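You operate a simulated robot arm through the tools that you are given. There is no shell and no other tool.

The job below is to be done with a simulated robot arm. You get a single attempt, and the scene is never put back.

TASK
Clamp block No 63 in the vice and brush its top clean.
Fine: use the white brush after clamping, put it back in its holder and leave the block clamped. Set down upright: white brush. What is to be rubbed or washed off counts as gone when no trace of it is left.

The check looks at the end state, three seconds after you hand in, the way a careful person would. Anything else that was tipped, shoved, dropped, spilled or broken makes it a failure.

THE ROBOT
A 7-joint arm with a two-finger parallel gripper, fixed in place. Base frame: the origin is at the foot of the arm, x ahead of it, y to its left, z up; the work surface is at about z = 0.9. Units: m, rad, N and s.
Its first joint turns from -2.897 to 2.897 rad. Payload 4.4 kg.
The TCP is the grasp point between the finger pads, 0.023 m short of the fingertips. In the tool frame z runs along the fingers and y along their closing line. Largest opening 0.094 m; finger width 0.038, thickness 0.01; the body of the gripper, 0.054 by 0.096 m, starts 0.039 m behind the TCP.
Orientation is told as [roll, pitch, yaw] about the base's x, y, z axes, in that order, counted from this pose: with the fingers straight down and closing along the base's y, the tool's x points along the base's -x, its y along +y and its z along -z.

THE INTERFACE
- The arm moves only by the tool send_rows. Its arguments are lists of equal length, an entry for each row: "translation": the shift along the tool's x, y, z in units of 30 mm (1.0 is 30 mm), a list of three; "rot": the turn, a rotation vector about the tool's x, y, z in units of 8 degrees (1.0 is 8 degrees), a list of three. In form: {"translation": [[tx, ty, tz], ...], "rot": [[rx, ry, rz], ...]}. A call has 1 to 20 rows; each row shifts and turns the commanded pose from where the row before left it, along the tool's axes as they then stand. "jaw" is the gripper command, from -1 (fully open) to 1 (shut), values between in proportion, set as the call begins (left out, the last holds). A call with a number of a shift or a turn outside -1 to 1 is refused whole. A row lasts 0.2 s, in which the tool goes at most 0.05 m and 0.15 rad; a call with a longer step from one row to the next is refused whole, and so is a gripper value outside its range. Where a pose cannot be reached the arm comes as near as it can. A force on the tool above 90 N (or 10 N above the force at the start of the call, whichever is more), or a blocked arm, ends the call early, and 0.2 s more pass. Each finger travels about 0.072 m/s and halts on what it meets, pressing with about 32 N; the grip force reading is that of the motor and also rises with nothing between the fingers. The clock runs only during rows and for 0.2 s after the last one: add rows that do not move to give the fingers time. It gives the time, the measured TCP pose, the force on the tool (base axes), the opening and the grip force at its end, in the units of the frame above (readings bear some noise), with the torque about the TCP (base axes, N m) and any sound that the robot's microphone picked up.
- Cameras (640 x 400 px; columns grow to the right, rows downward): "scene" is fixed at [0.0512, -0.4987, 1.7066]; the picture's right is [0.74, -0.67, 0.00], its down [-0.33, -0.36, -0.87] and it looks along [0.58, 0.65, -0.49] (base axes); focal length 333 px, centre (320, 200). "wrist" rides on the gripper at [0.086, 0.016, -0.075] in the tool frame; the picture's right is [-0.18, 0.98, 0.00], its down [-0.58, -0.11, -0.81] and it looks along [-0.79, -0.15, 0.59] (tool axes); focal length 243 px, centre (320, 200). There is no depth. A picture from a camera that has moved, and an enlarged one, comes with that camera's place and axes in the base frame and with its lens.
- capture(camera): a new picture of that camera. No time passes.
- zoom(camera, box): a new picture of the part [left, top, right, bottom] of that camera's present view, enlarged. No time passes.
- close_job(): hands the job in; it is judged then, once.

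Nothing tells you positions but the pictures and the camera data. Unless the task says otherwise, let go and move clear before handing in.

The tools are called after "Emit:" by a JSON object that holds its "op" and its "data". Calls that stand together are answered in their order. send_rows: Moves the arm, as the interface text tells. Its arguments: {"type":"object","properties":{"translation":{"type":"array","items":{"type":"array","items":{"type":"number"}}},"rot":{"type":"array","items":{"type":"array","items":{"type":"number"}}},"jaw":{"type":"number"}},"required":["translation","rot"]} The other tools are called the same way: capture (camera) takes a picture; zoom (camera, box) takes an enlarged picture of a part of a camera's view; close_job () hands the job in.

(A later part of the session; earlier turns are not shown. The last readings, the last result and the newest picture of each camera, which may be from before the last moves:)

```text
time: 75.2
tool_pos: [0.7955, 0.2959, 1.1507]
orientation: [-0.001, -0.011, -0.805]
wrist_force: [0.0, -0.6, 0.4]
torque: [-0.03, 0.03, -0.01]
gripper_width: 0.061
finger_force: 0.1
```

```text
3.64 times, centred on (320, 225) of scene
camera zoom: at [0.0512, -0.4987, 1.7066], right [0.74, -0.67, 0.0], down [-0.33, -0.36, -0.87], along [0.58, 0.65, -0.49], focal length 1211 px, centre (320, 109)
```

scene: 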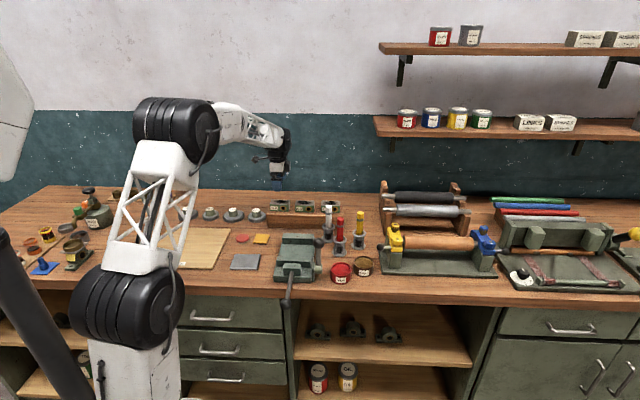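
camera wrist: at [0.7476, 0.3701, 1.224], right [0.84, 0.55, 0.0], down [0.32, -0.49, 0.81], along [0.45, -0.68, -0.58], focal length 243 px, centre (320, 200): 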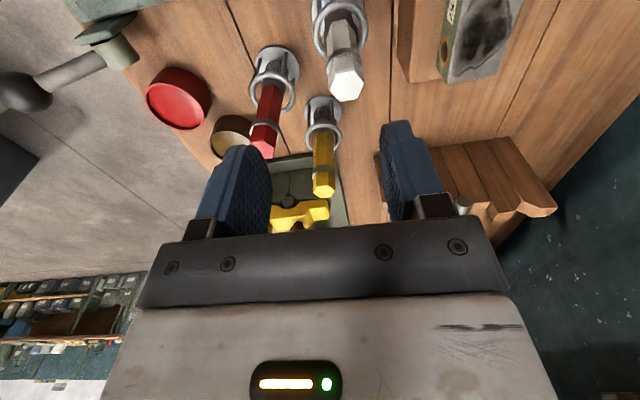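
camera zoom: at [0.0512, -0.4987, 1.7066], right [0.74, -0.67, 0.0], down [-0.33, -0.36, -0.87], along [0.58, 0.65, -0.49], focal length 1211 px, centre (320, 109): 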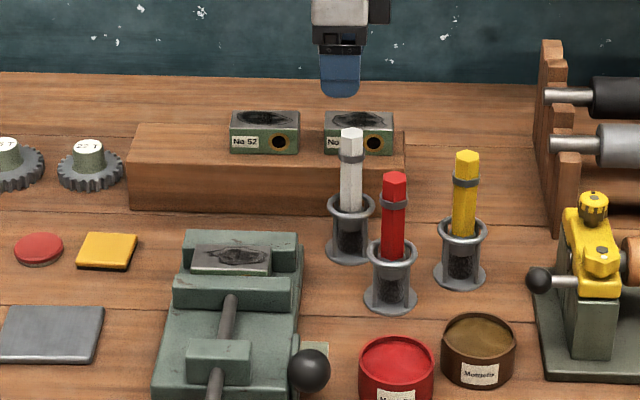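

The white brush's top is about 17 mm further back and 16 mm to the right of the TCP, at z about 1.04. I'll level the tool, shift over and look again from lower down.

Emit:
{"op": "send_rows", "data": {"translation": [[-0.5, 0.57, 0], [0, 0, 0.5], [0, 0, 0.5], [0, 0, 0]], "rot": [[-0.007, 0.079, 0.01], [0, 0, 0], [0, 0, 0], [0, 0, 0]]}}

Emit:
{"op": "capture", "data": {"camera": "wrist"}}

Emit:
{"op": "zoom", "data": {"camera": "scene", "box": [290, 170, 370, 260]}}

```text
time: 76.2
tool_pos: [0.818, 0.2943, 1.1203]
orientation: [0.002, -0.001, -0.805]
wrist_force: [0.2, -0.2, -0.4]
torque: [0.0, 0.02, 0.0]
gripper_width: 0.0612
finger_force: 0.0
```

```text
taken
camera wrist: at [0.7702, 0.3687, 1.195], right [0.84, 0.55, 0.0], down [0.32, -0.5, 0.81], along [0.44, -0.67, -0.59], focal length 243 px, centre (320, 200)
```

wrist: 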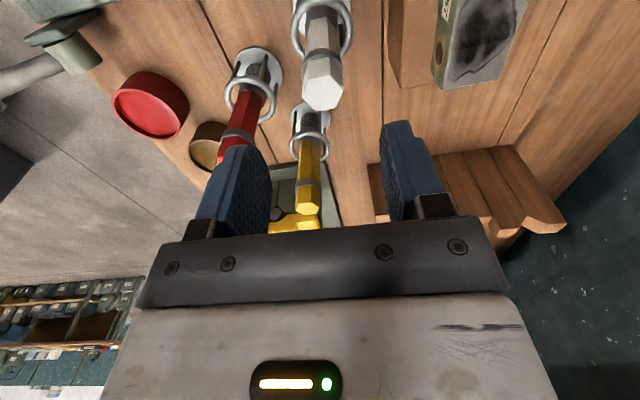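

```text
4.44 times, centred on (330, 215) of scene
camera zoom: at [0.0512, -0.4987, 1.7066], right [0.74, -0.67, 0.0], down [-0.33, -0.36, -0.87], along [0.58, 0.65, -0.49], focal length 1480 px, centre (276, 133)
```

zoom: 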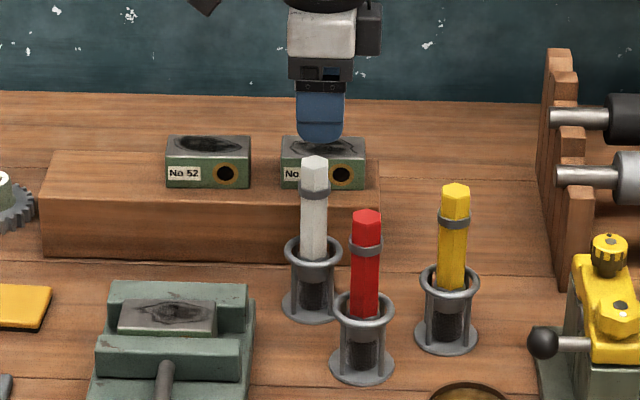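

Emit:
{"op": "zoom", "data": {"camera": "scene", "box": [315, 195, 345, 250]}}

Emit:
{"op": "zoom", "data": {"camera": "wrist", "box": [270, 0, 370, 120]}}

```text
7.27 times, centred on (330, 222) of scene
camera zoom: at [0.0512, -0.4987, 1.7066], right [0.74, -0.67, 0.0], down [-0.33, -0.36, -0.87], along [0.58, 0.65, -0.49], focal length 2423 px, centre (247, 36)
```

zoom: 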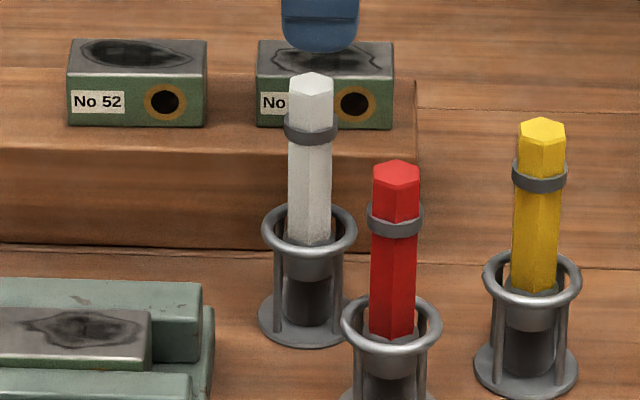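

```text
3.33 times, centred on (320, 60) of wrist
camera zoom: at [0.7702, 0.3687, 1.195], right [0.84, 0.55, 0.0], down [0.32, -0.5, 0.81], along [0.44, -0.67, -0.59], focal length 809 px, centre (320, 667)
```

zoom: 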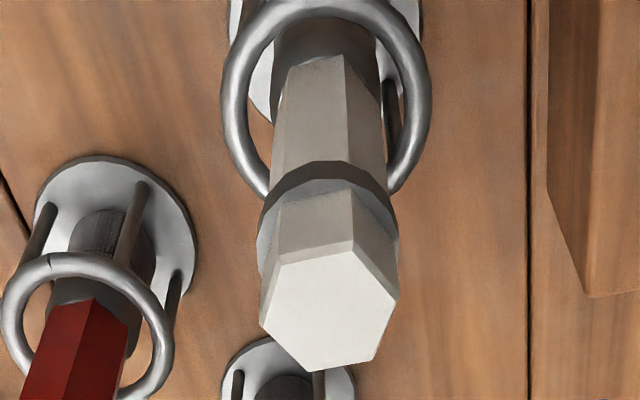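

The brush has a hex handle with its flats facing my fingers, and a collar about 20 mm below the top. I'll grip the hex just above that collar, so first I'll descend partway and check height and centring.

Emit:
{"op": "send_rows", "data": {"translation": [[-0.08, 0.09, 0.7], [0, 0, 0.7], [0, 0, 0.6], [0, 0, 0]], "rot": [[0, 0, 0], [0, 0, 0], [0, 0, 0], [0, 0, 0]]}}

Emit:
{"op": "capture", "data": {"camera": "wrist"}}

Emit:
{"op": "zoom", "data": {"camera": "scene", "box": [305, 180, 355, 250]}}

Emit:
{"op": "zoom", "data": {"camera": "wrist", "box": [220, 60, 440, 240]}}

```text
time: 77.2
tool_pos: [0.8229, 0.2952, 1.0573]
orientation: [0.002, 0.002, -0.805]
wrist_force: [-0.8, 0.6, 0.0]
torque: [-0.03, 0.0, 0.0]
gripper_width: 0.0614
finger_force: 0.1
```

```text
taken
camera wrist: at [0.7742, 0.3693, 1.1334], right [0.84, 0.55, 0.0], down [0.32, -0.5, 0.81], along [0.44, -0.67, -0.59], focal length 243 px, centre (320, 200)
```

wrist: 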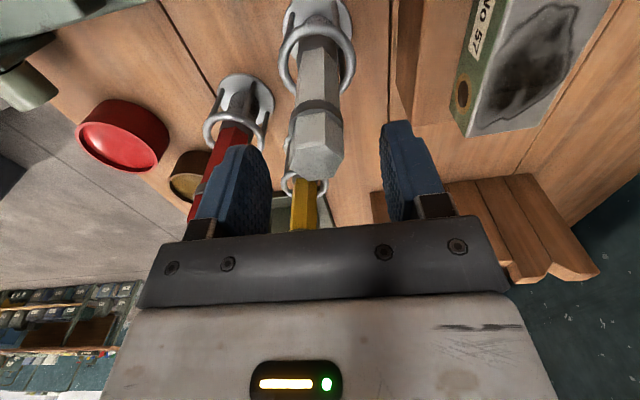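

```text
5.71 times, centred on (330, 215) of scene
camera zoom: at [0.0512, -0.4987, 1.7066], right [0.74, -0.67, 0.0], down [-0.33, -0.36, -0.87], along [0.58, 0.65, -0.49], focal length 1904 px, centre (263, 114)
```

zoom: 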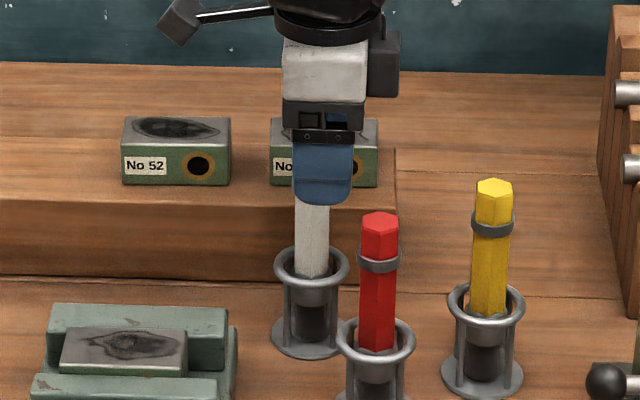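

```text
2.22 times, centred on (330, 150) of wrist
camera zoom: at [0.7742, 0.3693, 1.1334], right [0.84, 0.55, 0.0], down [0.32, -0.5, 0.81], along [0.44, -0.67, -0.59], focal length 539 px, centre (298, 311)
```

zoom: 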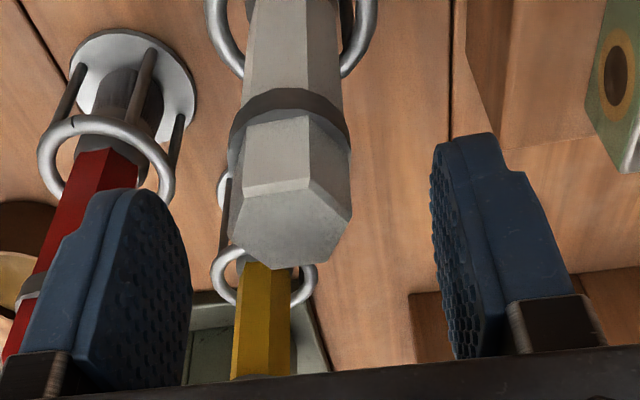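

The hex above the collar is only about 14 mm tall, so I'll centre the pads on the collar itself, at z about 1.031. I'll shift slightly, descend and close.

Emit:
{"op": "send_rows", "data": {"translation": [[0.15, 0, 0.3], [0, 0, 0.58], [0, 0, 0]], "rot": [[0, 0, 0], [0, 0, 0], [0, 0, 0]]}}

Emit:
{"op": "capture", "data": {"camera": "wrist"}}

Emit:
{"op": "zoom", "data": {"camera": "scene", "box": [305, 180, 355, 250]}}

```text
time: 78.0
tool_pos: [0.8187, 0.3007, 1.033]
orientation: [0.001, 0.0, -0.806]
wrist_force: [-0.4, -0.1, 1.3]
torque: [0.01, -0.02, 0.0]
gripper_width: 0.0613
finger_force: 0.2
```

```text
taken
camera wrist: at [0.7711, 0.3734, 1.1076], right [0.84, 0.55, 0.0], down [0.32, -0.5, 0.81], along [0.44, -0.67, -0.59], focal length 243 px, centre (320, 200)
```

wrist: 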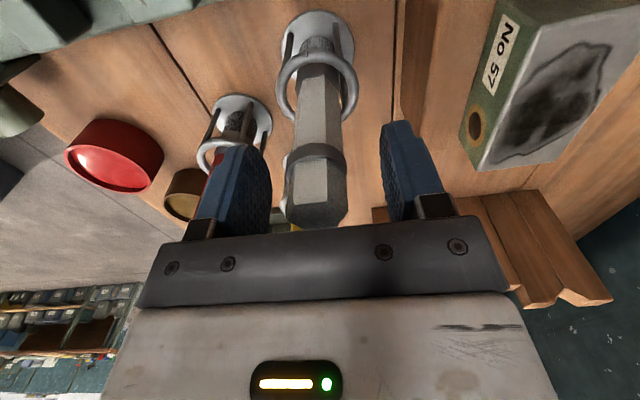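

```text
5.71 times, centred on (330, 215) of scene
camera zoom: at [0.0512, -0.4987, 1.7066], right [0.74, -0.67, 0.0], down [-0.33, -0.36, -0.87], along [0.58, 0.65, -0.49], focal length 1904 px, centre (263, 114)
```

zoom: 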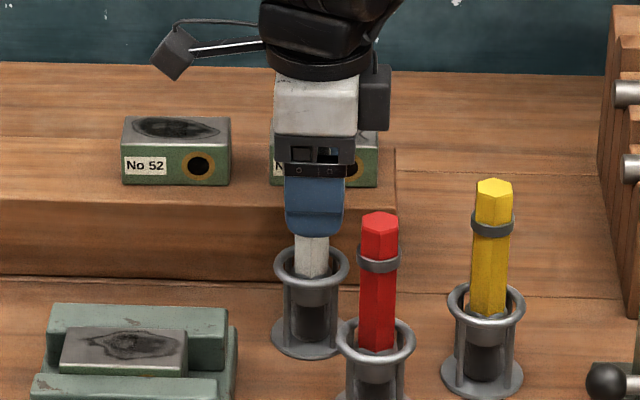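

Emit:
{"op": "zoom", "data": {"camera": "wrist", "box": [250, 100, 390, 230]}}

```text
3.08 times, centred on (320, 165) of wrist
camera zoom: at [0.7711, 0.3734, 1.1076], right [0.84, 0.55, 0.0], down [0.32, -0.5, 0.81], along [0.44, -0.67, -0.59], focal length 746 px, centre (320, 308)
```

zoom: 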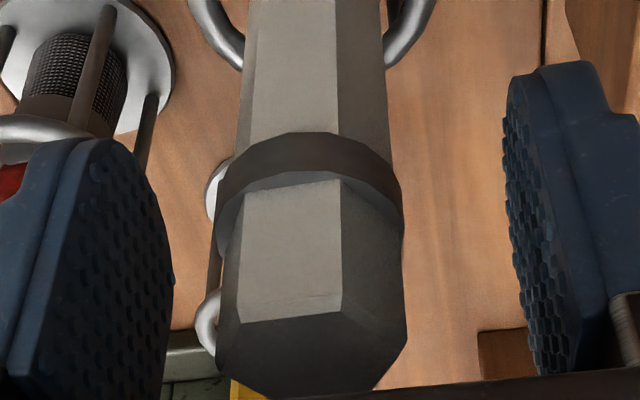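

The close-up shows the collar from about z 1.024 to 1.033 and the handle top at 1.054. That leaves about 20 mm of hex above the collar, so I'll raise to TCP z about 1.058 and close there.

Emit:
{"op": "send_rows", "data": {"translation": [[0.05, -0.05, -0.5], [0, 0, -0.32], [0, 0, 0]], "rot": [[0, 0, 0], [0, 0, 0], [0, 0, 0]]}}

Emit:
{"op": "send_rows", "data": {"translation": [[0, 0, 0], [0, 0, 0], [0, 0, 0], [0, 0, 0]], "rot": [[0, 0, 0], [0, 0, 0], [0, 0, 0], [0, 0, 0]], "jaw": 1}}

Emit:
{"op": "zoom", "data": {"camera": "wrist", "box": [220, 60, 420, 230]}}

Emit:
{"op": "zoom", "data": {"camera": "scene", "box": [305, 180, 355, 250]}}

```text
time: 78.8
tool_pos: [0.8154, 0.3001, 1.0572]
orientation: [0.002, 0.0, -0.806]
wrist_force: [0.2, 0.8, -0.2]
torque: [0.03, -0.01, -0.03]
gripper_width: 0.061
finger_force: 0.0
```

```text
time: 79.8
tool_pos: [0.8171, 0.2993, 1.0579]
orientation: [0.002, 0.001, -0.807]
wrist_force: [0.3, -0.5, 0.1]
torque: [-0.01, 0.01, 0.0]
gripper_width: 0.0255
finger_force: 32.0
```

```text
2.35 times, centred on (320, 145) of wrist
camera zoom: at [0.7677, 0.3735, 1.1325], right [0.84, 0.55, 0.0], down [0.32, -0.5, 0.81], along [0.44, -0.67, -0.59], focal length 571 px, centre (320, 329)
```

zoom: 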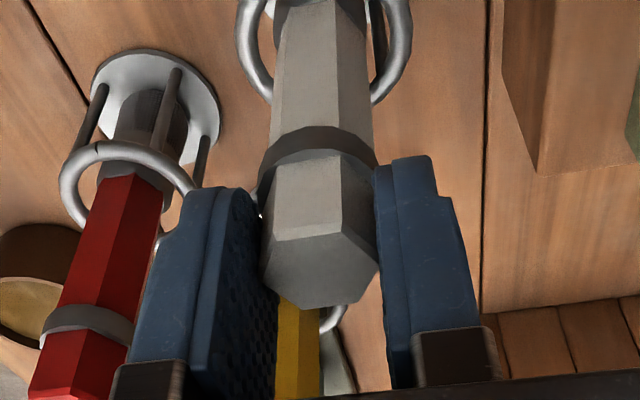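

```text
5.71 times, centred on (330, 215) of scene
camera zoom: at [0.0512, -0.4987, 1.7066], right [0.74, -0.67, 0.0], down [-0.33, -0.36, -0.87], along [0.58, 0.65, -0.49], focal length 1904 px, centre (263, 114)
```

zoom: 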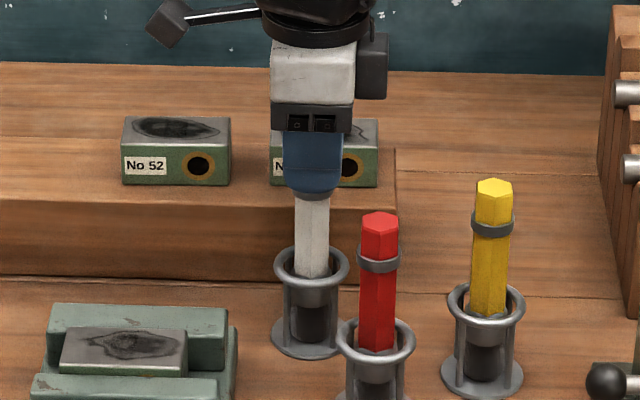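

The brush is gripped on its hex flats (opening 0.0255). I'll lift it slowly straight out of the holder.

Emit:
{"op": "send_rows", "data": {"translation": [[0, 0, -0.15], [0, 0, -0.3], [0, 0, -0.5], [0, 0, -0.5]], "rot": [[0, 0, 0], [0, 0, 0], [0, 0, 0], [0, 0, 0]]}}

Emit:
{"op": "zoom", "data": {"camera": "scene", "box": [295, 160, 365, 250]}}

Emit:
{"op": "send_rows", "data": {"translation": [[0, 0, -0.6], [0, 0, -0.7], [0, 0, -0.7], [0, 0, -0.7], [0, 0, -0.85], [0, 0, 0]], "rot": [[0, 0, 0], [0, 0, 0], [0, 0, 0], [0, 0, 0], [0, 0, 0], [0, 0, 0]]}}

Emit:
{"op": "zoom", "data": {"camera": "scene", "box": [270, 130, 390, 260]}}

Emit:
{"op": "capture", "data": {"camera": "wrist"}}

```text
time: 80.8
tool_pos: [0.8143, 0.2964, 1.1014]
orientation: [0.001, 0.001, -0.806]
wrist_force: [0.3, 0.4, -0.3]
torque: [0.02, 0.05, -0.03]
gripper_width: 0.0256
finger_force: 31.7
```

```text
4.44 times, centred on (330, 205) of scene
camera zoom: at [0.0512, -0.4987, 1.7066], right [0.74, -0.67, 0.0], down [-0.33, -0.36, -0.87], along [0.58, 0.65, -0.49], focal length 1480 px, centre (276, 178)
```

zoom: 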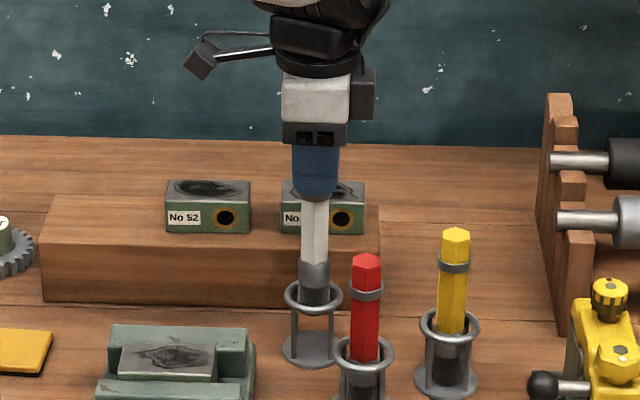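

```text
time: 82.2
tool_pos: [0.8172, 0.3004, 1.2065]
orientation: [0.003, 0.002, -0.808]
wrist_force: [-0.4, 1.3, -0.7]
torque: [0.01, 0.01, 0.0]
gripper_width: 0.026
finger_force: 31.8
```

```text
3.08 times, centred on (330, 195) of scene
camera zoom: at [0.0512, -0.4987, 1.7066], right [0.74, -0.67, 0.0], down [-0.33, -0.36, -0.87], along [0.58, 0.65, -0.49], focal length 1025 px, centre (289, 215)
```

zoom: 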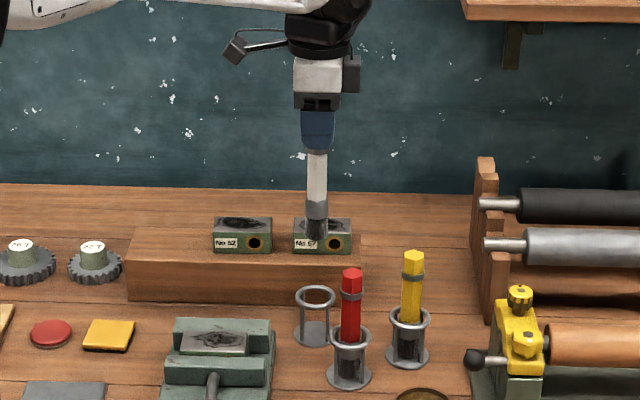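

```text
taken
camera wrist: at [0.7679, 0.3737, 1.2816], right [0.84, 0.55, 0.0], down [0.32, -0.5, 0.81], along [0.44, -0.67, -0.59], focal length 243 px, centre (320, 200)
```

wrist: 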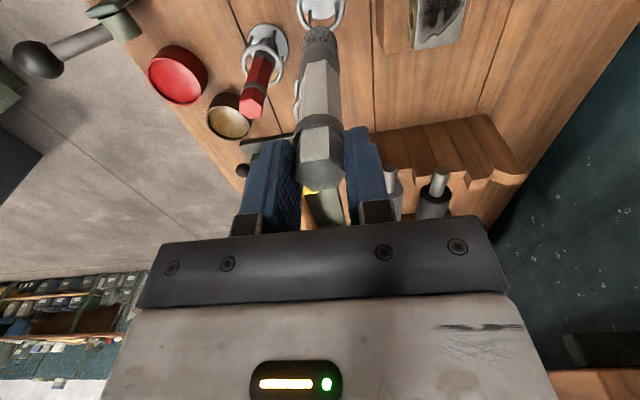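

The brush is clear and hanging straight. I'll carry it over the clamped block.

Emit:
{"op": "send_rows", "data": {"translation": [[0.486, -0.4475, 0], [0.486, -0.4475, 0], [0.486, -0.4475, 0], [0.486, -0.4475, 0], [0.486, -0.4475, 0], [0.486, -0.4475, 0], [0.486, -0.4475, 0], [0.486, -0.4475, 0], [0, 0, 0]], "rot": [[0, 0, 0], [0, 0, 0], [0, 0, 0], [0, 0, 0], [0, 0, 0], [0, 0, 0], [0, 0, 0], [0, 0, 0], [0, 0, 0]]}}

Emit:
{"op": "capture", "data": {"camera": "wrist"}}

Emit:
{"op": "zoom", "data": {"camera": "scene", "box": [250, 170, 350, 280]}}

Emit:
{"op": "zoom", "data": {"camera": "wrist", "box": [240, 0, 400, 140]}}

```text
time: 84.2
tool_pos: [0.6565, 0.3095, 1.2065]
orientation: [0.0, 0.001, -0.806]
wrist_force: [0.6, 0.3, -0.6]
torque: [0.0, 0.01, 0.03]
gripper_width: 0.0258
finger_force: 31.6
```

```text
taken
camera wrist: at [0.6083, 0.3822, 1.2808], right [0.84, 0.55, 0.0], down [0.32, -0.5, 0.81], along [0.44, -0.67, -0.59], focal length 243 px, centre (320, 200)
```

wrist: 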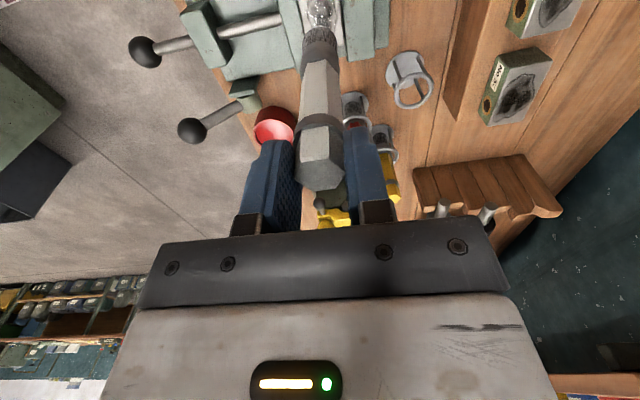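

```text
3.64 times, centred on (300, 225) of scene
camera zoom: at [0.0512, -0.4987, 1.7066], right [0.74, -0.67, 0.0], down [-0.33, -0.36, -0.87], along [0.58, 0.65, -0.49], focal length 1211 px, centre (393, 109)
```

zoom: 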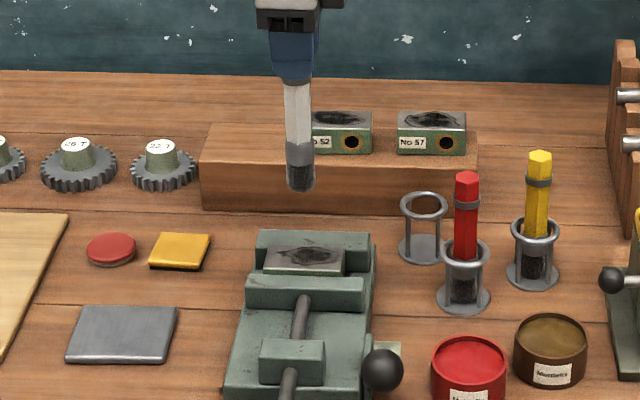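

```text
2.86 times, centred on (320, 70) of wrist
camera zoom: at [0.6083, 0.3822, 1.2808], right [0.84, 0.55, 0.0], down [0.32, -0.5, 0.81], along [0.44, -0.67, -0.59], focal length 693 px, centre (320, 571)
```

zoom: 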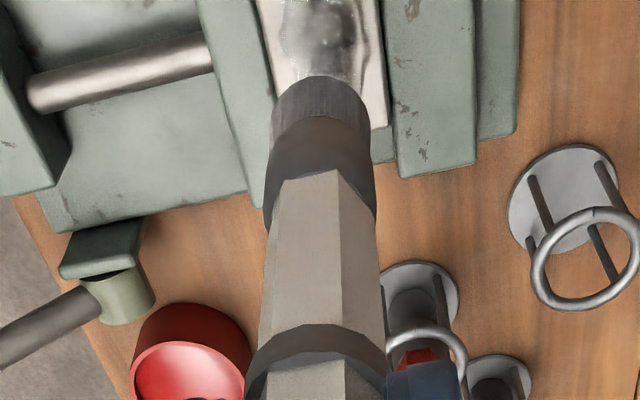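

The brush is centred over block 63. I'll lower it, then approach contact in small steps.

Emit:
{"op": "send_rows", "data": {"translation": [[0, 0, 0.6], [0, 0, 0.7], [0, 0, 0.7], [0, 0, 0.3], [0, 0, 0]], "rot": [[0, 0, 0], [0, 0, 0], [0, 0, 0], [0, 0, 0], [0, 0, 0]]}}

Emit:
{"op": "zoom", "data": {"camera": "scene", "box": [260, 190, 340, 270]}}

Emit:
{"op": "zoom", "data": {"camera": "wrist", "box": [220, 0, 420, 160]}}

```text
time: 85.3
tool_pos: [0.6564, 0.3085, 1.1389]
orientation: [0.001, 0.002, -0.807]
wrist_force: [0.0, 0.6, 0.1]
torque: [0.03, 0.01, -0.01]
gripper_width: 0.0258
finger_force: 32.3
```

```text
5.00 times, centred on (300, 230) of scene
camera zoom: at [0.0512, -0.4987, 1.7066], right [0.74, -0.67, 0.0], down [-0.33, -0.36, -0.87], along [0.58, 0.65, -0.49], focal length 1666 px, centre (420, 50)
```

zoom: 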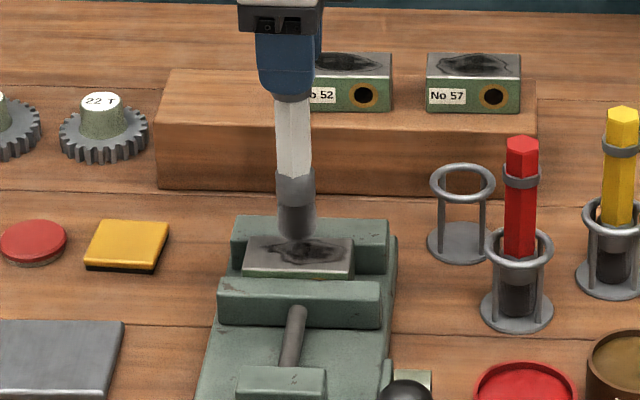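

```text
2.50 times, centred on (320, 80) of wrist
camera zoom: at [0.6091, 0.3834, 1.2135], right [0.84, 0.55, 0.0], down [0.32, -0.5, 0.81], along [0.44, -0.67, -0.59], focal length 606 px, centre (320, 500)
```

zoom: 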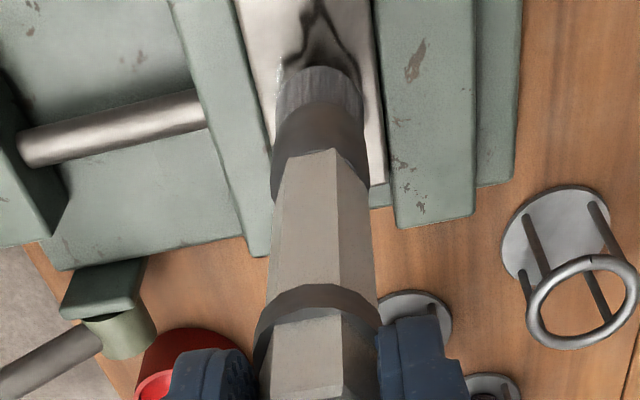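

Emit:
{"op": "send_rows", "data": {"translation": [[0, 0, 0.2], [0, 0, 0.1], [0, 0, 0]], "rot": [[0, 0, 0], [0, 0, 0], [0, 0, 0]]}}

Emit:
{"op": "send_rows", "data": {"translation": [[0, 0, 0.1], [0, 0, 0]], "rot": [[0, 0, 0], [0, 0, 0]]}}

Emit:
{"op": "send_rows", "data": {"translation": [[0, 0, 0.1], [0, 0, 0]], "rot": [[0, 0, 0], [0, 0, 0]]}}

Emit:
{"op": "zoom", "data": {"camera": "scene", "box": [270, 210, 330, 260]}}

```text
time: 86.2
tool_pos: [0.657, 0.3078, 1.1291]
orientation: [0.004, 0.002, -0.807]
wrist_force: [-0.1, 0.5, -0.7]
torque: [-0.02, 0.0, 0.03]
gripper_width: 0.0257
finger_force: 31.7
```

```text
time: 86.8
tool_pos: [0.6574, 0.3093, 1.127]
orientation: [0.002, 0.002, -0.807]
wrist_force: [-0.9, 0.0, -1.3]
torque: [0.01, 0.01, 0.0]
gripper_width: 0.0259
finger_force: 32.7
```

```text
time: 87.3
tool_pos: [0.658, 0.3081, 1.1236]
orientation: [0.003, 0.001, -0.804]
wrist_force: [-0.8, -0.8, -1.0]
torque: [-0.02, 0.0, -0.02]
gripper_width: 0.026
finger_force: 31.8
```

```text
8.00 times, centred on (300, 235) of scene
camera zoom: at [0.0512, -0.4987, 1.7066], right [0.74, -0.67, 0.0], down [-0.33, -0.36, -0.87], along [0.58, 0.65, -0.49], focal length 2665 px, centre (480, -80)
```

zoom: 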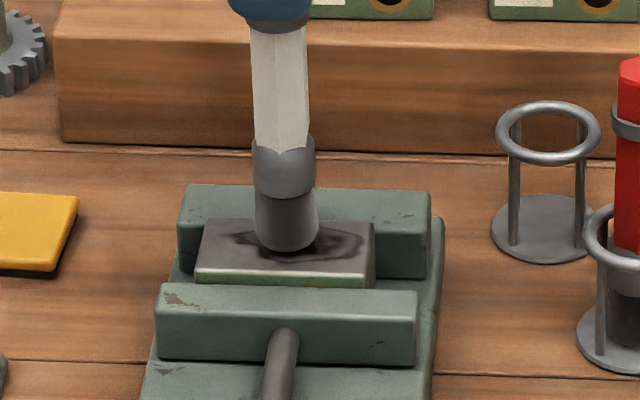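

Emit:
{"op": "send_rows", "data": {"translation": [[0, 0, 0.07], [0, 0, 0]], "rot": [[0, 0, 0], [0, 0, 0]]}}

Emit:
{"op": "send_rows", "data": {"translation": [[0, 0, 0.07], [0, 0, 0]], "rot": [[0, 0, 0], [0, 0, 0]]}}

Emit:
{"op": "send_rows", "data": {"translation": [[0, 0, 0.07], [0, 0, 0]], "rot": [[0, 0, 0], [0, 0, 0]]}}

Emit:
{"op": "zoom", "data": {"camera": "scene", "box": [270, 210, 330, 260]}}

```text
time: 88.0
tool_pos: [0.6597, 0.3085, 1.1216]
orientation: [0.001, 0.001, -0.807]
wrist_force: [-0.7, 0.5, -1.4]
torque: [-0.01, 0.02, 0.01]
gripper_width: 0.0258
finger_force: 32.2
```

```text
time: 88.5
tool_pos: [0.6575, 0.3087, 1.1203]
orientation: [0.001, -0.001, -0.807]
wrist_force: [-0.8, -0.3, 5.6]
torque: [-0.18, 0.19, 0.01]
gripper_width: 0.0256
finger_force: 32.1
```

```text
time: 89.2
tool_pos: [0.6579, 0.309, 1.1187]
orientation: [0.005, 0.001, -0.806]
wrist_force: [-1.9, -1.7, 30.5]
torque: [-0.31, 0.27, -0.01]
gripper_width: 0.0257
finger_force: 32.2
```

```text
8.00 times, centred on (300, 235) of scene
camera zoom: at [0.0512, -0.4987, 1.7066], right [0.74, -0.67, 0.0], down [-0.33, -0.36, -0.87], along [0.58, 0.65, -0.49], focal length 2665 px, centre (480, -80)
```

zoom: 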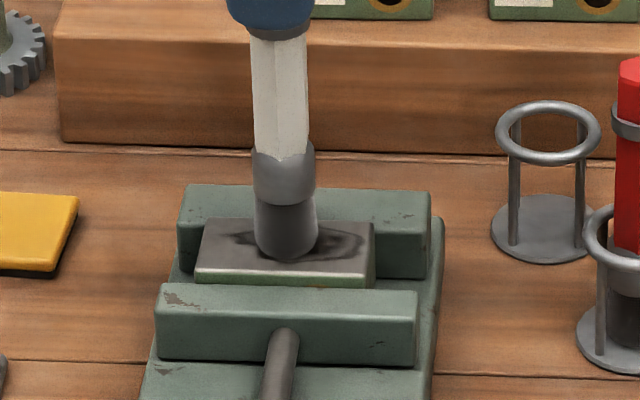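

Contact came at TCP z about 1.120, and the last step pressed 30 N. I'll ease back to the roughly 5 N level and try a short stroke.

Emit:
{"op": "send_rows", "data": {"translation": [[0, 0, -0.07], [0, 0, 0]], "rot": [[0, 0, 0], [0, 0, 0]]}}

Emit:
{"op": "send_rows", "data": {"translation": [[0, 0.15, 0], [0, 0.15, 0], [0, -0.15, 0], [0, -0.15, 0]], "rot": [[0, 0, 0], [0, 0, 0], [0, 0, 0], [0, 0, 0]]}}

Emit:
{"op": "zoom", "data": {"camera": "scene", "box": [270, 210, 330, 260]}}

Emit:
{"op": "zoom", "data": {"camera": "wrist", "box": [220, 0, 420, 160]}}

```text
time: 89.8
tool_pos: [0.6572, 0.3073, 1.1188]
orientation: [0.001, 0.003, -0.805]
wrist_force: [3.7, 0.1, 7.0]
torque: [-0.02, -0.48, 0.0]
gripper_width: 0.0259
finger_force: 31.9
```

```text
time: 90.8
tool_pos: [0.6573, 0.3093, 1.1188]
orientation: [0.002, 0.0, -0.805]
wrist_force: [-0.5, 0.7, 1.6]
torque: [0.11, -0.07, 0.01]
gripper_width: 0.0255
finger_force: 31.5
```

```text
8.00 times, centred on (300, 235) of scene
camera zoom: at [0.0512, -0.4987, 1.7066], right [0.74, -0.67, 0.0], down [-0.33, -0.36, -0.87], along [0.58, 0.65, -0.49], focal length 2665 px, centre (480, -80)
```

zoom: 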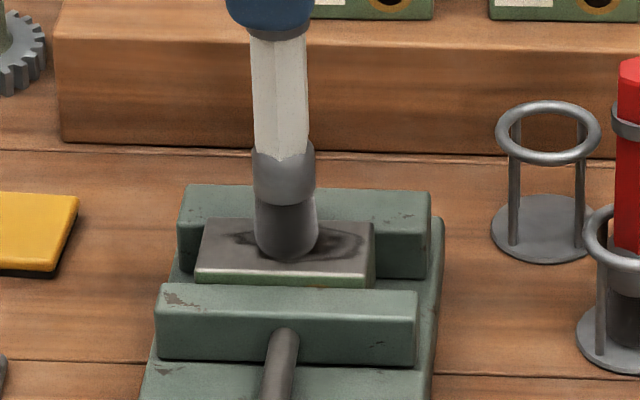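

```text
2.50 times, centred on (320, 80) of wrist
camera zoom: at [0.6096, 0.3829, 1.1937], right [0.84, 0.55, 0.0], down [0.32, -0.5, 0.81], along [0.44, -0.67, -0.59], focal length 606 px, centre (320, 500)
```

zoom: 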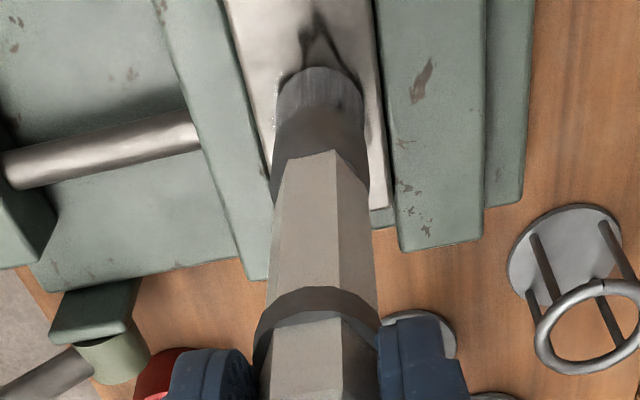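

Emit:
{"op": "send_rows", "data": {"translation": [[0, 0, 0.03], [0.25, 0, 0], [0.25, 0, 0], [0.25, 0, 0], [0.2, 0, 0]], "rot": [[0, 0, 0], [0, 0, 0], [0, 0, 0], [0, 0, 0], [0, 0, 0]]}}

Emit:
{"op": "zoom", "data": {"camera": "scene", "box": [270, 210, 330, 260]}}

Emit:
{"op": "zoom", "data": {"camera": "wrist", "box": [220, 0, 420, 160]}}

```text
time: 92.0
tool_pos: [0.6378, 0.3275, 1.119]
orientation: [0.002, 0.0, -0.805]
wrist_force: [3.6, -0.8, 8.0]
torque: [-0.15, -0.39, 0.01]
gripper_width: 0.0258
finger_force: 31.7
```

```text
8.00 times, centred on (300, 235) of scene
camera zoom: at [0.0512, -0.4987, 1.7066], right [0.74, -0.67, 0.0], down [-0.33, -0.36, -0.87], along [0.58, 0.65, -0.49], focal length 2665 px, centre (480, -80)
```

zoom: 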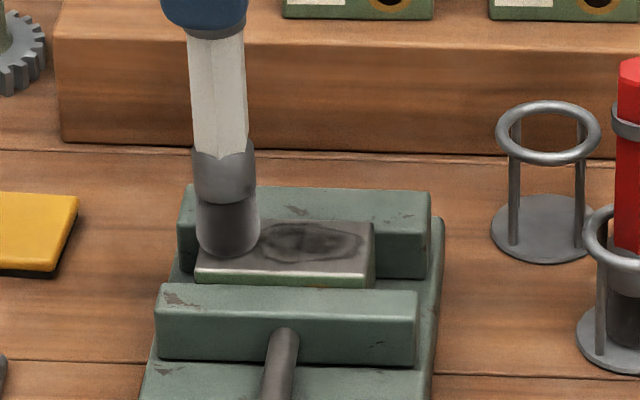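

```text
2.50 times, centred on (320, 80) of wrist
camera zoom: at [0.5893, 0.4029, 1.1933], right [0.84, 0.55, 0.0], down [0.32, -0.5, 0.81], along [0.44, -0.67, -0.59], focal length 606 px, centre (320, 500)
```

zoom: 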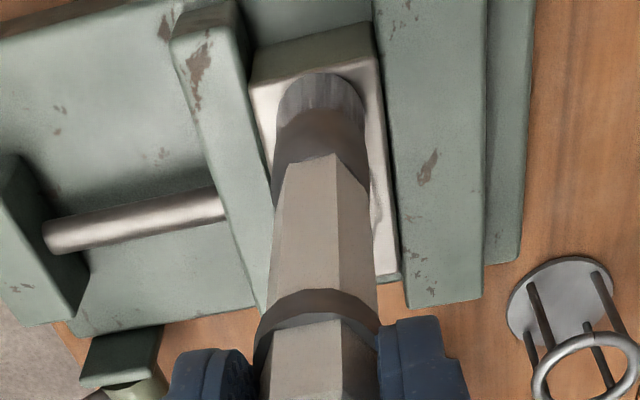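

The stain is fading where the brush has passed, at about 8 N. I'll raster over the whole top with the same light contact.

Emit:
{"op": "send_rows", "data": {"translation": [[-0.3, 0, 0], [-0.3, 0, 0], [-0.3, 0, 0], [-0.3, 0, 0], [-0.3, 0, 0], [-0.3, 0, 0], [-0.3, 0, 0], [0, 0, 0]], "rot": [[0, 0, 0], [0, 0, 0], [0, 0, 0], [0, 0, 0], [0, 0, 0], [0, 0, 0], [0, 0, 0], [0, 0, 0]]}}

Emit:
{"op": "zoom", "data": {"camera": "scene", "box": [270, 210, 330, 260]}}

Emit:
{"op": "zoom", "data": {"camera": "wrist", "box": [220, 0, 420, 160]}}

```text
time: 93.8
tool_pos: [0.6805, 0.2831, 1.1192]
orientation: [0.001, -0.001, -0.804]
wrist_force: [-0.5, 1.1, 7.5]
torque: [0.16, 0.18, 0.0]
gripper_width: 0.0256
finger_force: 32.3
```

```text
8.00 times, centred on (300, 235) of scene
camera zoom: at [0.0512, -0.4987, 1.7066], right [0.74, -0.67, 0.0], down [-0.33, -0.36, -0.87], along [0.58, 0.65, -0.49], focal length 2665 px, centre (480, -80)
```

zoom: 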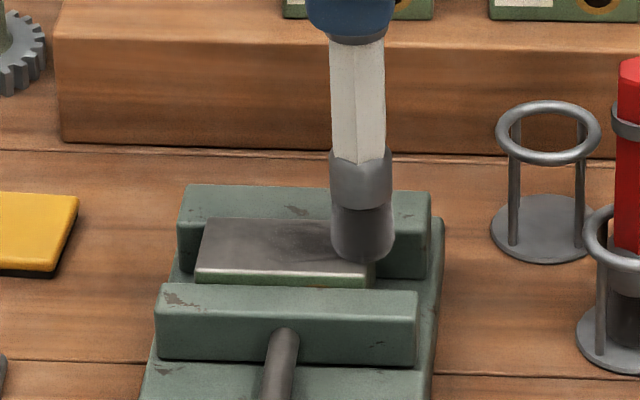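

```text
2.50 times, centred on (320, 80) of wrist
camera zoom: at [0.6331, 0.3571, 1.1931], right [0.84, 0.55, 0.0], down [0.32, -0.5, 0.81], along [0.44, -0.67, -0.59], focal length 606 px, centre (320, 500)
```

zoom: 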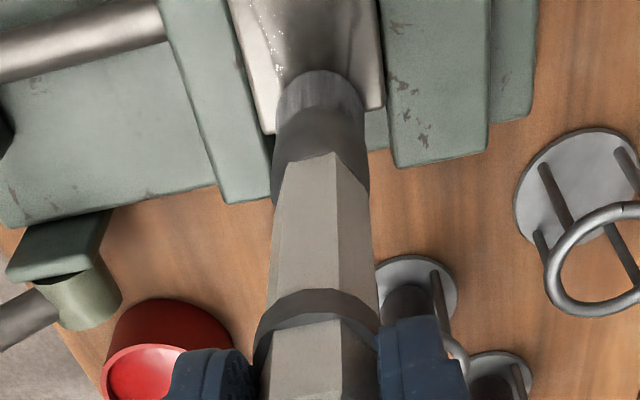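

Emit:
{"op": "send_rows", "data": {"translation": [[0, 0.2, 0], [0.1, 0.15, 0], [0.3, 0, 0], [0.3, 0, 0], [0.3, 0, 0], [0.3, 0, 0], [0.3, 0, 0], [0.3, 0, 0], [0.1, 0, 0]], "rot": [[0, 0, 0], [0, 0, 0], [0, 0, 0], [0, 0, 0], [0, 0, 0], [0, 0, 0], [0, 0, 0], [0, 0, 0], [0, 0, 0]]}}

Emit:
{"op": "zoom", "data": {"camera": "scene", "box": [270, 210, 330, 260]}}

Emit:
{"op": "send_rows", "data": {"translation": [[0, -0.25, 0], [0, -0.25, 0], [0, -0.2, 0], [-0.3, 0, 0], [-0.3, 0, 0], [-0.3, 0, 0], [-0.3, 0, 0], [-0.3, 0, 0], [-0.3, 0, 0], [-0.2, 0, 0]], "rot": [[0, 0, 0], [0, 0, 0], [0, 0, 0], [0, 0, 0], [0, 0, 0], [0, 0, 0], [0, 0, 0], [0, 0, 0], [0, 0, 0], [0, 0, 0]]}}

Emit:
{"op": "zoom", "data": {"camera": "scene", "box": [270, 210, 330, 260]}}

Emit:
{"op": "zoom", "data": {"camera": "wrist", "box": [220, 0, 420, 160]}}

```text
time: 95.8
tool_pos: [0.6481, 0.3348, 1.1192]
orientation: [0.004, 0.0, -0.808]
wrist_force: [-0.1, -1.3, 0.1]
torque: [0.0, 0.01, -0.01]
gripper_width: 0.0258
finger_force: 32.4
```

```text
8.00 times, centred on (300, 235) of scene
camera zoom: at [0.0512, -0.4987, 1.7066], right [0.74, -0.67, 0.0], down [-0.33, -0.36, -0.87], along [0.58, 0.65, -0.49], focal length 2665 px, centre (480, -80)
```

zoom: 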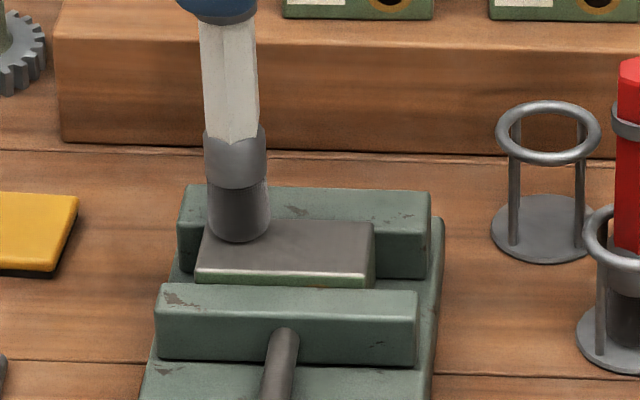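

```text
time: 98.0
tool_pos: [0.6753, 0.2762, 1.1191]
orientation: [0.003, 0.002, -0.806]
wrist_force: [-0.3, 0.9, 0.0]
torque: [0.04, 0.03, -0.01]
gripper_width: 0.0259
finger_force: 32.1
```

```text
8.00 times, centred on (300, 235) of scene
camera zoom: at [0.0512, -0.4987, 1.7066], right [0.74, -0.67, 0.0], down [-0.33, -0.36, -0.87], along [0.58, 0.65, -0.49], focal length 2665 px, centre (480, -80)
```

zoom: 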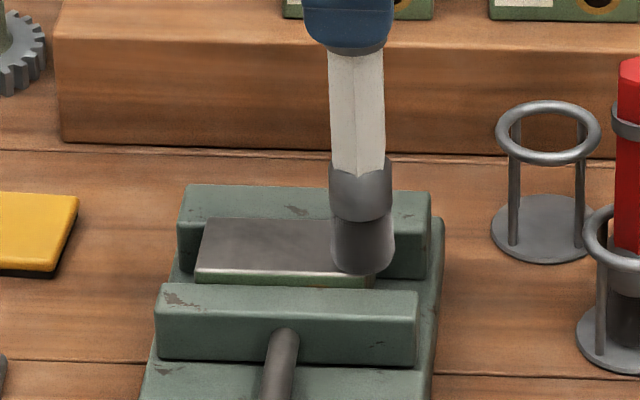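

```text
2.50 times, centred on (320, 80) of wrist
camera zoom: at [0.6264, 0.35, 1.1932], right [0.84, 0.55, 0.0], down [0.32, -0.5, 0.81], along [0.44, -0.67, -0.59], focal length 606 px, centre (320, 500)
```

zoom: 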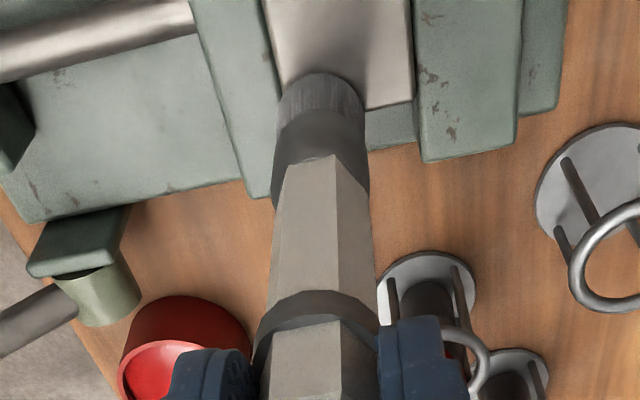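

It looks nearly clean. I'll do one more full raster with slightly firmer contact and then lift to inspect.

Emit:
{"op": "send_rows", "data": {"translation": [[0.2, 0, 0.03], [0.3, 0, 0], [0.3, 0, 0], [0.3, 0, 0], [0.3, 0, 0], [0.3, 0, 0], [0.3, 0, 0], [0, 0.2, 0], [0, 0.15, 0], [-0.3, 0, 0], [-0.3, 0, 0], [-0.3, 0, 0], [-0.3, 0, 0], [-0.3, 0, 0], [-0.3, 0, 0], [-0.2, 0, 0]], "rot": [[0, 0, 0], [0, 0, 0], [0, 0, 0], [0, 0, 0], [0, 0, 0], [0, 0, 0], [0, 0, 0], [0, 0, 0], [0, 0, 0], [0, 0, 0], [0, 0, 0], [0, 0, 0], [0, 0, 0], [0, 0, 0], [0, 0, 0], [0, 0, 0]]}}

Emit:
{"op": "send_rows", "data": {"translation": [[0, 0.2, 0], [0, 0.15, 0], [0.3, 0, 0], [0.3, 0, 0], [0.3, 0, 0], [0.3, 0, 0], [0.3, 0, 0], [0.3, 0, 0], [0.2, 0, 0], [0, -0.2, 0], [0, -0.15, 0], [-0.3, 0, 0], [-0.3, 0, 0], [-0.3, 0, 0], [-0.05, 0, 0]], "rot": [[0, 0, 0], [0, 0, 0], [0, 0, 0], [0, 0, 0], [0, 0, 0], [0, 0, 0], [0, 0, 0], [0, 0, 0], [0, 0, 0], [0, 0, 0], [0, 0, 0], [0, 0, 0], [0, 0, 0], [0, 0, 0], [0, 0, 0]]}}

Emit:
{"op": "send_rows", "data": {"translation": [[0, 0, -0.4], [0, 0, -0.8], [0, 0, -0.8], [0, 0, -0.8], [0, 0, 0]], "rot": [[0, 0, 0], [0, 0, 0], [0, 0, 0], [0, 0, 0], [0, 0, 0]]}}

Emit:
{"op": "zoom", "data": {"camera": "scene", "box": [270, 210, 330, 260]}}

Emit:
{"op": "zoom", "data": {"camera": "scene", "box": [260, 140, 360, 270]}}

Emit:
{"op": "capture", "data": {"camera": "wrist"}}

```text
time: 101.3
tool_pos: [0.6817, 0.2838, 1.1175]
orientation: [0.002, 0.002, -0.806]
wrist_force: [-0.6, -0.9, -0.3]
torque: [0.0, 0.01, 0.06]
gripper_width: 0.0259
finger_force: 31.7
```

```text
time: 104.5
tool_pos: [0.6606, 0.3066, 1.1168]
orientation: [0.002, 0.001, -0.806]
wrist_force: [-1.1, 1.2, 3.7]
torque: [0.08, 0.19, -0.01]
gripper_width: 0.0256
finger_force: 32.5
```

```text
time: 105.8
tool_pos: [0.6606, 0.3039, 1.2035]
orientation: [0.001, 0.001, -0.807]
wrist_force: [-0.6, -0.1, -0.5]
torque: [0.01, 0.0, 0.01]
gripper_width: 0.0258
finger_force: 32.2
```

```text
8.00 times, centred on (300, 235) of scene
camera zoom: at [0.0512, -0.4987, 1.7066], right [0.74, -0.67, 0.0], down [-0.33, -0.36, -0.87], along [0.58, 0.65, -0.49], focal length 2665 px, centre (480, -80)
```

zoom: 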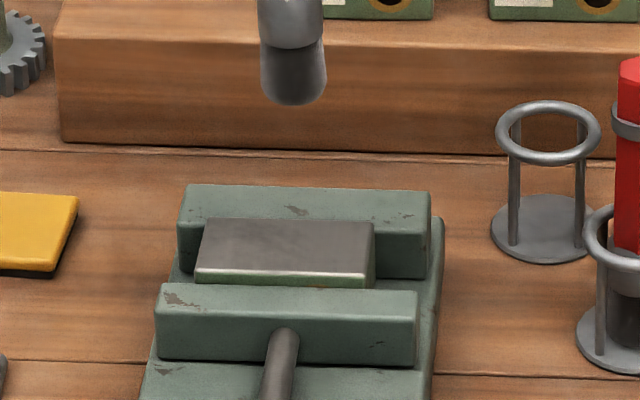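

```text
3.08 times, centred on (310, 205) of scene
camera zoom: at [0.0512, -0.4987, 1.7066], right [0.74, -0.67, 0.0], down [-0.33, -0.36, -0.87], along [0.58, 0.65, -0.49], focal length 1025 px, centre (351, 185)
```

zoom: 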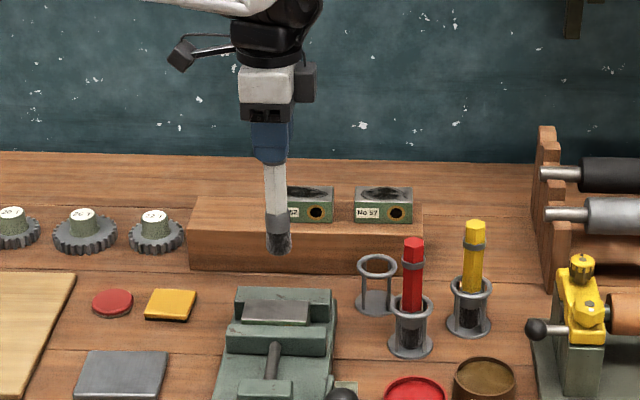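

```text
taken
camera wrist: at [0.6121, 0.3794, 1.2771], right [0.84, 0.55, 0.0], down [0.32, -0.5, 0.81], along [0.44, -0.67, -0.59], focal length 243 px, centre (320, 200)
```

wrist: 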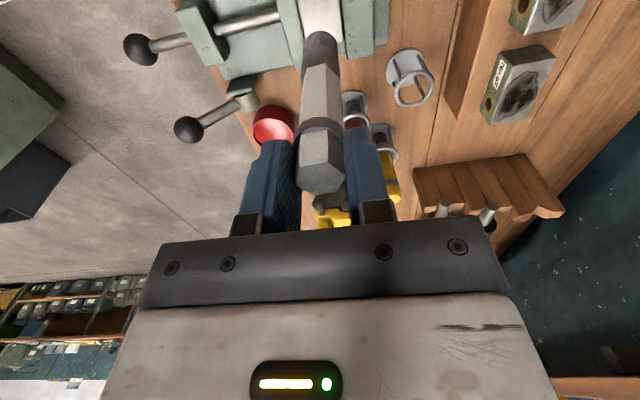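

Block looks bright from the scene camera. I'll step aside to get an unobstructed wrist view of its top before returning the brush.

Emit:
{"op": "send_rows", "data": {"translation": [[0.5, -0.6, 0], [0.5, -0.6, 0], [0.5, -0.6, 0], [0.5, -0.6, 0], [0, 0, 0]], "rot": [[0, 0, 0], [0, 0, 0], [0, 0, 0], [0, 0, 0], [0, 0, 0]]}}

Emit:
{"op": "capture", "data": {"camera": "wrist"}}

Emit:
{"op": "zoom", "data": {"camera": "wrist", "box": [320, 0, 440, 100]}}

Emit:
{"op": "zoom", "data": {"camera": "scene", "box": [285, 230, 325, 255]}}

```text
time: 107.0
tool_pos: [0.5654, 0.2992, 1.2022]
orientation: [0.002, 0.003, -0.808]
wrist_force: [-0.2, 0.0, 0.0]
torque: [0.02, -0.03, 0.0]
gripper_width: 0.0256
finger_force: 32.4
```

```text
taken
camera wrist: at [0.517, 0.3728, 1.2762], right [0.84, 0.55, 0.0], down [0.32, -0.5, 0.81], along [0.44, -0.67, -0.59], focal length 243 px, centre (320, 200)
```

wrist: 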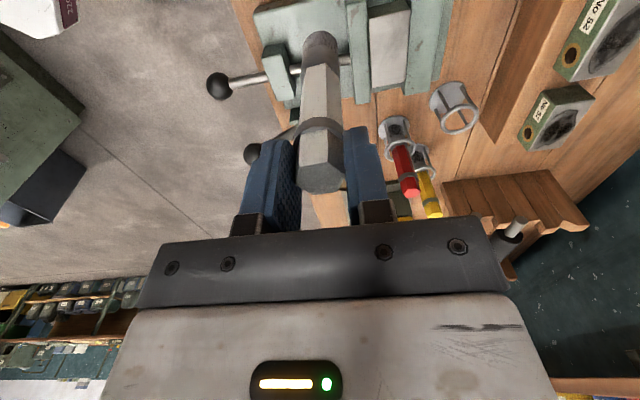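

```text
4.00 times, centred on (380, 50) of wrist
camera zoom: at [0.517, 0.3728, 1.2762], right [0.84, 0.55, 0.0], down [0.32, -0.5, 0.81], along [0.44, -0.67, -0.59], focal length 970 px, centre (80, 800)
```

zoom: 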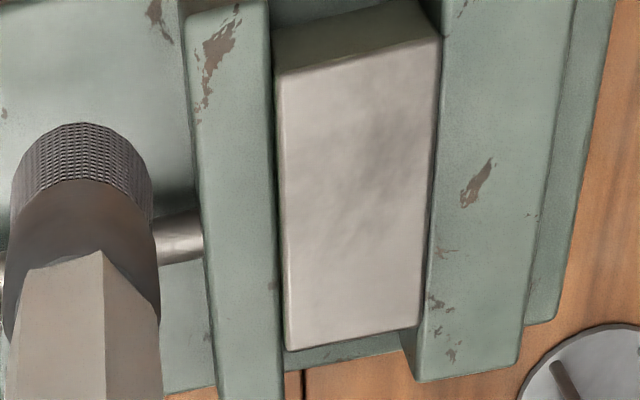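

```text
16.00 times, centred on (305, 242) of scene
camera zoom: at [0.0512, -0.4987, 1.7066], right [0.74, -0.67, 0.0], down [-0.33, -0.36, -0.87], along [0.58, 0.65, -0.49], focal length 5330 px, centre (560, -480)
```

zoom: 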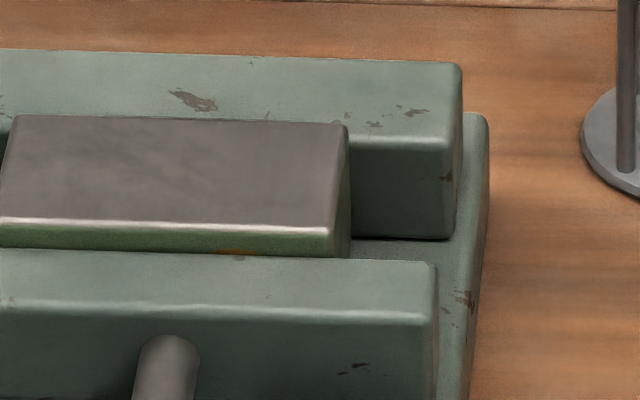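

The top is nearly bare metal, but I see faint grey mottling near the middle that could be residue. I'll go back and brush it again with a little more pressure to be sure.

Emit:
{"op": "send_rows", "data": {"translation": [[-0.325, 0.65, 0], [-0.325, 0.65, 0], [-0.325, 0.65, 0], [-0.325, 0.65, 0], [0, 0, 0.7], [0, 0, 0.8], [0, 0, 0.8], [0, 0, 0.4], [0, 0, 0.1], [0, 0, 0]], "rot": [[0, 0, 0], [0, 0, 0], [0, 0, 0], [0, 0, 0], [0, 0, 0], [0, 0, 0], [0, 0, 0], [0, 0, 0], [0, 0, 0], [0, 0, 0]]}}

Emit:
{"op": "send_rows", "data": {"translation": [[0, 0, 0.04], [0, 0, 0]], "rot": [[0, 0, 0], [0, 0, 0]]}}

Emit:
{"op": "zoom", "data": {"camera": "scene", "box": [270, 210, 330, 260]}}

```text
time: 109.2
tool_pos: [0.6489, 0.3234, 1.1183]
orientation: [0.004, 0.0, -0.808]
wrist_force: [-0.2, -1.0, 4.3]
torque: [-0.09, 0.11, 0.02]
gripper_width: 0.0257
finger_force: 31.6
```

```text
time: 109.8
tool_pos: [0.6498, 0.3246, 1.1182]
orientation: [0.004, 0.002, -0.805]
wrist_force: [-0.5, -5.0, 20.4]
torque: [-0.5, 0.06, 0.03]
gripper_width: 0.0257
finger_force: 31.7
```

```text
8.00 times, centred on (300, 235) of scene
camera zoom: at [0.0512, -0.4987, 1.7066], right [0.74, -0.67, 0.0], down [-0.33, -0.36, -0.87], along [0.58, 0.65, -0.49], focal length 2665 px, centre (480, -80)
```

zoom: 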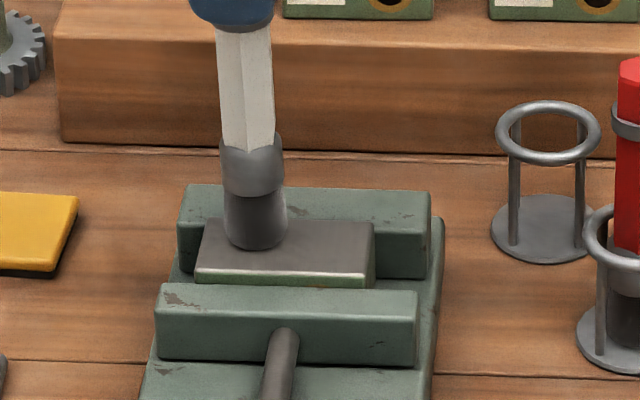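

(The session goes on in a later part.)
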